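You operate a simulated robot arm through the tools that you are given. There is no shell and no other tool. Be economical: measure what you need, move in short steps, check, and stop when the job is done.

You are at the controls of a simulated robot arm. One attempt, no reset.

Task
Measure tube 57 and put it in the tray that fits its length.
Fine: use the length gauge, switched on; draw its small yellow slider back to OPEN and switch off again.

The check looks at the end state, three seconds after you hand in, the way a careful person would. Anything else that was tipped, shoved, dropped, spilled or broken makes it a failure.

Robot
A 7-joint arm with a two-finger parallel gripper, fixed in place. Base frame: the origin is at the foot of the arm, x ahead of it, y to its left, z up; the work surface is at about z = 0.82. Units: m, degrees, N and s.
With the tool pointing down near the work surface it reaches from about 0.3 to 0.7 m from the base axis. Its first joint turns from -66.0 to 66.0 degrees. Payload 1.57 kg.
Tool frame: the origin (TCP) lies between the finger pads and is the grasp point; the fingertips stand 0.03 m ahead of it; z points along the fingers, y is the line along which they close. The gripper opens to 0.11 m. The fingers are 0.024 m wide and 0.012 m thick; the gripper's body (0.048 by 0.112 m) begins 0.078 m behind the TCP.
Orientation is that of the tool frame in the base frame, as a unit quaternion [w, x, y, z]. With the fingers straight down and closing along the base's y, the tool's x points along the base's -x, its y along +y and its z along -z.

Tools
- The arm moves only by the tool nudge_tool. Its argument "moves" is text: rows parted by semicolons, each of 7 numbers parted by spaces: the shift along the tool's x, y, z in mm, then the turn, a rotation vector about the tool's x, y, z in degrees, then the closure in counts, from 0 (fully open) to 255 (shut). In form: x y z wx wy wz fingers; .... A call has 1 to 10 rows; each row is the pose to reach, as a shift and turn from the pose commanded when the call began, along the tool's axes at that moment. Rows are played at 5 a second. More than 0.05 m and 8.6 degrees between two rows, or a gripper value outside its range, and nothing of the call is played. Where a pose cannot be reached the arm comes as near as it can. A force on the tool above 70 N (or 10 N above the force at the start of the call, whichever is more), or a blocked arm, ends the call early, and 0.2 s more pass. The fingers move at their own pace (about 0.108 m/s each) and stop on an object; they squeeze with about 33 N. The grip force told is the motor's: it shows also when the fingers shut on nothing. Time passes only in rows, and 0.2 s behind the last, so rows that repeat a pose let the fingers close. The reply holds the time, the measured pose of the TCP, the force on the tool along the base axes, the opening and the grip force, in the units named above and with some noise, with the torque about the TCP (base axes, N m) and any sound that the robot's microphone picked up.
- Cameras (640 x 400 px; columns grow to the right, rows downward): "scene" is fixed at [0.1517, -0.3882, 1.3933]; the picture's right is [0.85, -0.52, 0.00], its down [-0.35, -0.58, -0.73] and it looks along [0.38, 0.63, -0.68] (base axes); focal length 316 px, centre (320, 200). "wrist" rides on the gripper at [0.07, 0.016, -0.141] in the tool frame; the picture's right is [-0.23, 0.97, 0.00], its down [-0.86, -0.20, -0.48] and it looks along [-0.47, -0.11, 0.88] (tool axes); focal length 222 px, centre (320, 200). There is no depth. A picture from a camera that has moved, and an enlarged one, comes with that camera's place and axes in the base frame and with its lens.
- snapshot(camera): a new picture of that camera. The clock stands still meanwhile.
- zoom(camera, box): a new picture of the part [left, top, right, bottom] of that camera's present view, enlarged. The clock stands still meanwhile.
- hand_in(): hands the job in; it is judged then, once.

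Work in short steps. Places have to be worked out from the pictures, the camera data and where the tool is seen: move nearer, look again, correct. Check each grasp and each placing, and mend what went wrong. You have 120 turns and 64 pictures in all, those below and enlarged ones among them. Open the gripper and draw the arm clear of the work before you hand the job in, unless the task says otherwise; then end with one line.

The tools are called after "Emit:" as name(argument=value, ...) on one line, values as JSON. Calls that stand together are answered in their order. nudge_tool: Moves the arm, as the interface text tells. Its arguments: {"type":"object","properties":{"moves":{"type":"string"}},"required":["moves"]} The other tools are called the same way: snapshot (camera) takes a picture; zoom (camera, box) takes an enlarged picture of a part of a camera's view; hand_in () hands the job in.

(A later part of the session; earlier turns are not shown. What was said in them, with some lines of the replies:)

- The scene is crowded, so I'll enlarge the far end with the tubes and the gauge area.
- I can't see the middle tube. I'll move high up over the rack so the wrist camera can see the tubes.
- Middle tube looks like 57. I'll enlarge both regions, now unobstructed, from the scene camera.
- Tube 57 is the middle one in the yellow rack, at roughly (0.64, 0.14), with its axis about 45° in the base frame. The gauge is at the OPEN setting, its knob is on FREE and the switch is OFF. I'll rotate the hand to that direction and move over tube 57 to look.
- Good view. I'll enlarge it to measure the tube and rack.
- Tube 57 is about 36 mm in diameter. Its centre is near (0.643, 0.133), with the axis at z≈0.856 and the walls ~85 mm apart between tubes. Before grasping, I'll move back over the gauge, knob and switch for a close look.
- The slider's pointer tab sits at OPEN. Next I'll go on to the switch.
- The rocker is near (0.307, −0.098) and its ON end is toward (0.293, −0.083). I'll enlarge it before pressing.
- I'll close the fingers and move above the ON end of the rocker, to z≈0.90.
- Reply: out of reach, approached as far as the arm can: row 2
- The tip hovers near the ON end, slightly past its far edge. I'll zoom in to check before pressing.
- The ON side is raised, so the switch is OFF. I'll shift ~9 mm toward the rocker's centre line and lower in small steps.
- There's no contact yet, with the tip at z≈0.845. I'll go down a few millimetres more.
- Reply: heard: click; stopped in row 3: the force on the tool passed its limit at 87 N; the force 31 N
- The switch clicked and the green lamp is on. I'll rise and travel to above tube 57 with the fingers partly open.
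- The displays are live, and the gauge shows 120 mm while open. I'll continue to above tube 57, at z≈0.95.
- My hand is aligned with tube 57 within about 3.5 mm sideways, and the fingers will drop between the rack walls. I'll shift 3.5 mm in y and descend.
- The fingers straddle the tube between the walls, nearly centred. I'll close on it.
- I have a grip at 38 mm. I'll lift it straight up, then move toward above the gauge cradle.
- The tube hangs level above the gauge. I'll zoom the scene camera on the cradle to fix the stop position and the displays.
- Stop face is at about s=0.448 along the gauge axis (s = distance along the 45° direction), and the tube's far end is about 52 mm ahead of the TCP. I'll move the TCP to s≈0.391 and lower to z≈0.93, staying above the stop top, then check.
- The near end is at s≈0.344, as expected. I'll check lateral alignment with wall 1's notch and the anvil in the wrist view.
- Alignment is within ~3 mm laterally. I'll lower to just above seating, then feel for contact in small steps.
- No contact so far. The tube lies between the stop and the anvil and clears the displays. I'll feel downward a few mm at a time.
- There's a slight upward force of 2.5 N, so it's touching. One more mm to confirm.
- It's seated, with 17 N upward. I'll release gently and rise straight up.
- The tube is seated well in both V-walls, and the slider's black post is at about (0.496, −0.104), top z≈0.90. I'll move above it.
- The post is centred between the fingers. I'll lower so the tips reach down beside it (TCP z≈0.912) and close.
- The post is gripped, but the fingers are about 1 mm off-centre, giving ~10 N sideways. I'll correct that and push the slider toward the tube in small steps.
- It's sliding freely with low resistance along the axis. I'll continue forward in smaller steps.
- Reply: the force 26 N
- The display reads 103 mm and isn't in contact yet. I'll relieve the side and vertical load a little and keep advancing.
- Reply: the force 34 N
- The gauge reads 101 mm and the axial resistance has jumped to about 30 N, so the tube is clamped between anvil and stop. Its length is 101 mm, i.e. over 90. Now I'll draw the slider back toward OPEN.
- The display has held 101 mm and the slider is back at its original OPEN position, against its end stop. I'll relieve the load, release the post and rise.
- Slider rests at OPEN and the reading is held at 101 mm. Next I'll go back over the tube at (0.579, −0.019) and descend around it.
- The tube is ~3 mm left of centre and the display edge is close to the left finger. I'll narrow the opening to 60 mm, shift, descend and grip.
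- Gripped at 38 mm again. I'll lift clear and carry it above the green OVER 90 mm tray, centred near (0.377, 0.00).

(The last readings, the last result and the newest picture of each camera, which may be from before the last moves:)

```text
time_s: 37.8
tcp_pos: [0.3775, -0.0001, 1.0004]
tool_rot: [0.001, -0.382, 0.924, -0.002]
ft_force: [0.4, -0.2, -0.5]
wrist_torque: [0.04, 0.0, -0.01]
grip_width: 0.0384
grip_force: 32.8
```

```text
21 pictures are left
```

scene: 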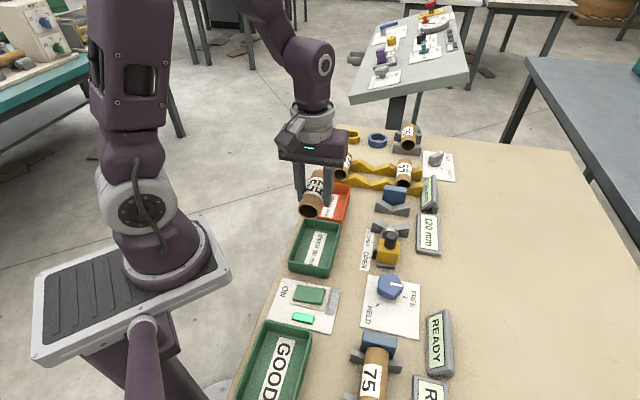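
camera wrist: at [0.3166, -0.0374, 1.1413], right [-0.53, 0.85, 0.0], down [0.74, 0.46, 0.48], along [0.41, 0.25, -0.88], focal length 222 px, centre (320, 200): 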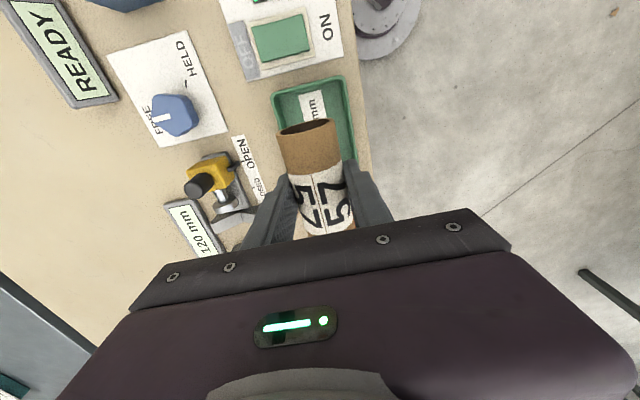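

The tray rim measures about 127 × 80 mm, centred at (0.377, 0.00) and aligned with the tube. I'll shift 4 mm for the tube's centre offset, lower to z≈0.91 and check.

Emit:
nudge_tool(moves="4 0 30 0 0 0 190; 4 0 60 0 0 0 190; 4 0 90 0 0 0 190; 4 0 90 0 0 0 190")

Emit:
zoom(camera="scene", box=[270, 195, 366, 285])

Emit:
zoom(camera="wrist", box=[220, 80, 420, 230])

```text
time_s: 38.8
tcp_pos: [0.3753, -0.0008, 0.9122]
tool_rot: [0.001, -0.383, 0.924, -0.002]
ft_force: [0.6, -0.6, -0.7]
wrist_torque: [0.02, -0.01, 0.02]
grip_width: 0.0384
grip_force: 32.5
```

```text
4.44 times, centred on (318, 240) of scene
camera zoom: at [0.1517, -0.3882, 1.3933], right [0.85, -0.52, 0.0], down [-0.35, -0.58, -0.73], along [0.38, 0.63, -0.68], focal length 1406 px, centre (329, 22)
```

zoom: 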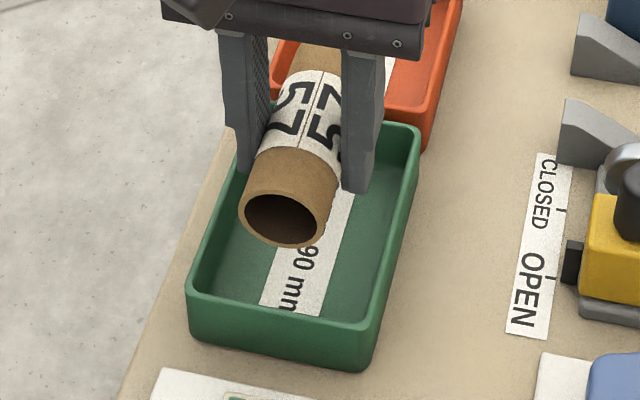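

```text
2.67 times, centred on (320, 155) of wrist
camera zoom: at [0.3144, -0.0402, 1.0529], right [-0.53, 0.85, 0.0], down [0.74, 0.46, 0.48], along [0.41, 0.25, -0.88], focal length 592 px, centre (320, 320)
```

zoom: 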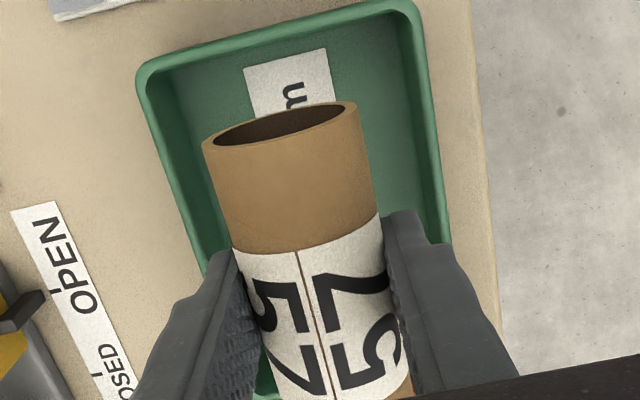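

The tube is centred in the tray to within 2 mm. I'll lower into the tray slowly, watching the force.

Emit:
nudge_tool(moves="0 -1.5 15 0 0 0 190; 0 -1.5 30 0 0 0 190; 0 -1.5 42 0 0 0 190; 0 -1.5 49 0 0 0 190; 0 -1.5 49 0 0 0 190")

```text
time_s: 40.0
tcp_pos: [0.3766, -0.003, 0.8634]
tool_rot: [0.001, -0.383, 0.924, -0.002]
ft_force: [0.2, -0.7, -0.2]
wrist_torque: [-0.01, 0.02, -0.04]
grip_width: 0.0381
grip_force: 33.2
```

No contact yet. A few mm more.

Emit:
nudge_tool(moves="0 0 2 0 0 0 190; 0 0 4 0 0 0 190; 0 0 6 0 0 0 190")

```text
time_s: 40.8
tcp_pos: [0.3767, -0.0031, 0.8567]
tool_rot: [0.002, -0.382, 0.924, -0.002]
ft_force: [-2.3, 0.8, 14.3]
wrist_torque: [0.05, 0.03, 0.02]
grip_width: 0.0384
grip_force: 33.0
```

I've touched the tray floor. I'll open just a little, to ~48 mm, to stay off the tray walls, then rise.

Emit:
nudge_tool(moves="0 0 -1 0 0 0 170; 0 0 -1 0 0 0 145; 0 0 -1 0 0 0 145; 0 0 -20 0 0 0 145; 0 0 -60 0 0 0 145; 0 0 -110 0 0 0 145; 0 0 -143 0 0 0 145; 0 0 -143 0 0 0 145")

Emit:
zoom(camera="scene", box=[260, 180, 420, 280])

```text
time_s: 42.6
tcp_pos: [0.3754, -0.0032, 0.9987]
tool_rot: [0.002, -0.383, 0.924, -0.003]
ft_force: [-0.7, -0.6, -0.1]
wrist_torque: [0.0, 0.03, 0.0]
grip_width: 0.0475
grip_force: 0.1
```

```text
4.00 times, centred on (340, 230) of scene
camera zoom: at [0.1517, -0.3882, 1.3933], right [0.85, -0.52, 0.0], down [-0.35, -0.58, -0.73], along [0.38, 0.63, -0.68], focal length 1265 px, centre (240, 80)
```

zoom: 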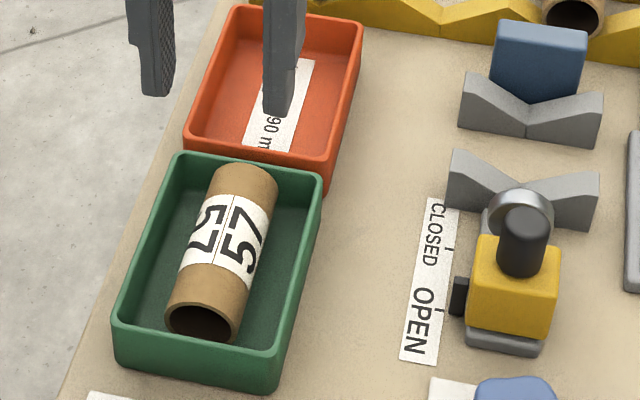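

Tube 57 lies flat in the OVER 90 mm tray. I'll close the fingers and move above the OFF end of the rocker, near (0.318, −0.118).

Emit:
nudge_tool(moves="40 -13 0 0 0 0 255; 80 -26 0 0 0 0 255; 122 -41 0 0 0 0 255; 122 -41 45 0 0 0 255; 122 -41 95 0 0 0 255; 122 -41 95 0 0 0 255; 122 -41 95 0 0 0 255")

Emit:
zoom(camera="wrist", box=[240, 90, 440, 215])

```text
time_s: 44.2
tcp_pos: [0.3172, -0.1187, 0.9052]
tool_rot: [0.002, -0.383, 0.924, -0.003]
ft_force: [-0.1, -0.7, -0.6]
wrist_torque: [0.0, -0.02, -0.01]
grip_width: 0.0
grip_force: 21.5
```

```text
3.20 times, centred on (340, 152) of wrist
camera zoom: at [0.2565, -0.1568, 1.0457], right [-0.53, 0.85, 0.0], down [0.74, 0.46, 0.48], along [0.41, 0.25, -0.88], focal length 711 px, centre (256, 352)
```

zoom: 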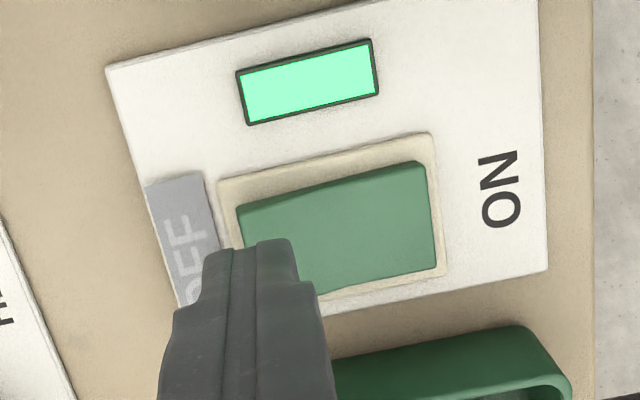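

The landing point is about 5 mm left of the OFF end. I'll shift right and press down in small steps.

Emit:
nudge_tool(moves="-2 6 0 0 0 0 255; -2 6 15 0 0 0 255; -2 6 26 0 0 0 255; -2 6 30 0 0 0 255; -2 6 33 0 0 0 255; -2 6 35 0 0 0 255; -2 6 37 0 0 0 255")

Emit:
zoom(camera="wrist", box=[240, 70, 440, 195])

```text
time_s: 45.8
tcp_pos: [0.3154, -0.1137, 0.869]
tool_rot: [0.001, -0.383, 0.924, -0.002]
ft_force: [-0.3, 1.1, 32.7]
wrist_torque: [0.28, 0.21, 0.0]
grip_width: 0.0
grip_force: 21.2
heard: click
```

```text
3.20 times, centred on (340, 132) of wrist
camera zoom: at [0.2546, -0.1515, 1.0086], right [-0.53, 0.85, -0.01], down [0.74, 0.46, 0.48], along [0.41, 0.25, -0.88], focal length 711 px, centre (256, 416)
```

zoom: 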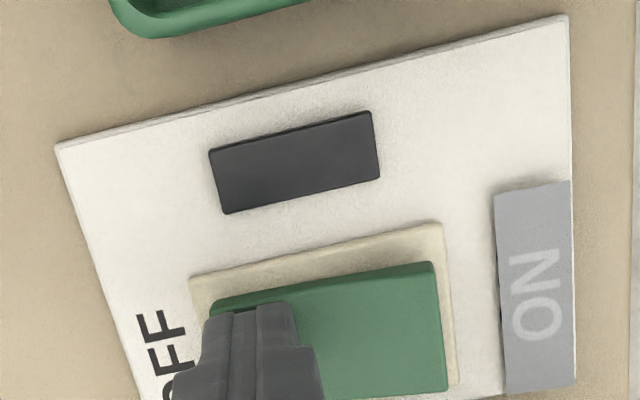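

It clicked and the lamp is dark, so it's OFF. I'll rise clear, open the gripper, and take a final look.

Emit:
nudge_tool(moves="0 0 -40 0 0 0 255; 0 0 -85 0 0 0 255; 0 0 -130 0 0 0 200; 0 0 -175 0 0 0 0; -40 0 -210 0 0 0 0; -40 40 -230 0 0 0 0; -40 80 -230 0 0 0 0; -40 120 -230 0 0 0 0; -40 120 -230 0 0 0 0")

Emit:
snapshot(camera="scene")

Emit:
zoom(camera="scene", box=[260, 160, 468, 330])

```text
refused: row 5 steps farther than a row can; nothing moved
```

```text
15 pictures are left
```

scene: 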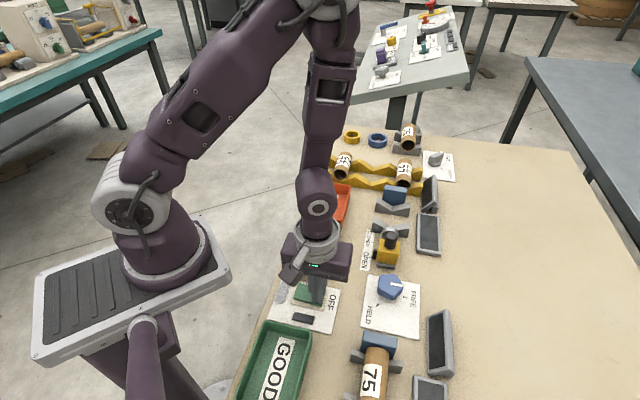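

```text
2.35 times, centred on (364, 245) of scene
camera zoom: at [0.1514, -0.3881, 1.3933], right [0.85, -0.52, 0.0], down [-0.35, -0.58, -0.74], along [0.38, 0.63, -0.68], focal length 744 px, centre (216, 94)
```

zoom: 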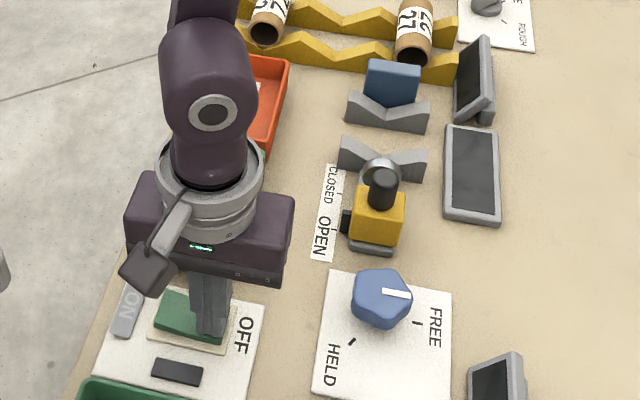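

That call was refused because one step was too long. The displays are dark and the slider is at OPEN. I'll repeat the retreat with shorter steps.

Emit:
nudge_tool(moves="0 0 -40 0 0 0 255; 0 0 -80 0 0 0 255; 0 0 -120 0 0 0 200; 0 0 -160 0 0 0 0; -20 0 -200 0 0 0 0; -20 40 -220 0 0 0 0; -20 80 -220 0 0 0 0; -20 120 -220 0 0 0 0; -20 120 -220 0 0 0 0")

Emit:
snapshot(camera="scene")

Emit:
zoom(camera="scene", box=[260, 160, 468, 330])

```text
time_s: 47.8
tcp_pos: [0.2434, -0.0128, 1.0885]
tool_rot: [0.001, -0.382, 0.924, -0.003]
ft_force: [0.2, 0.3, -0.5]
wrist_torque: [0.02, -0.01, -0.02]
grip_width: 0.1099
grip_force: 0.0
```

```text
13 pictures are left
```

scene: 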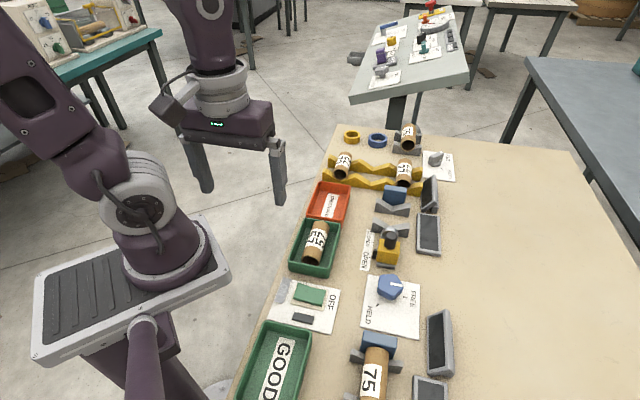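

```text
2.35 times, centred on (364, 245) of scene
camera zoom: at [0.1517, -0.3882, 1.3933], right [0.85, -0.52, 0.0], down [-0.35, -0.58, -0.73], along [0.38, 0.63, -0.68], focal length 744 px, centre (216, 94)
```

zoom: 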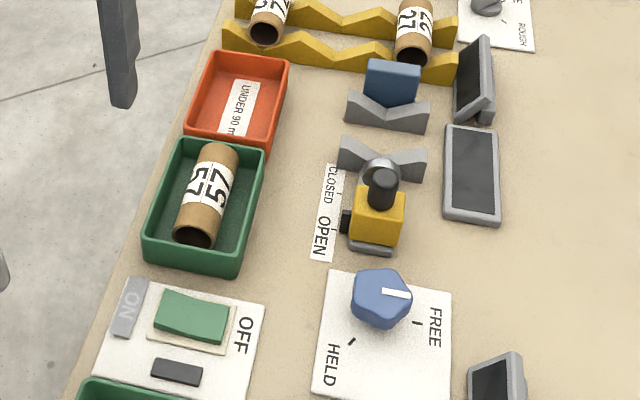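

Everything is in place: tube 57 is in the OVER 90 mm tray, the slider is at OPEN, the switch is OFF, and nothing else has moved. Handing in.

Emit:
hand_in()

```text
The job is handed in.
```

Tube 57 measured 101 mm on the length gauge and is in the OVER 90 mm tray; the slider is back at OPEN, the gauge is off, and the job is handed in.
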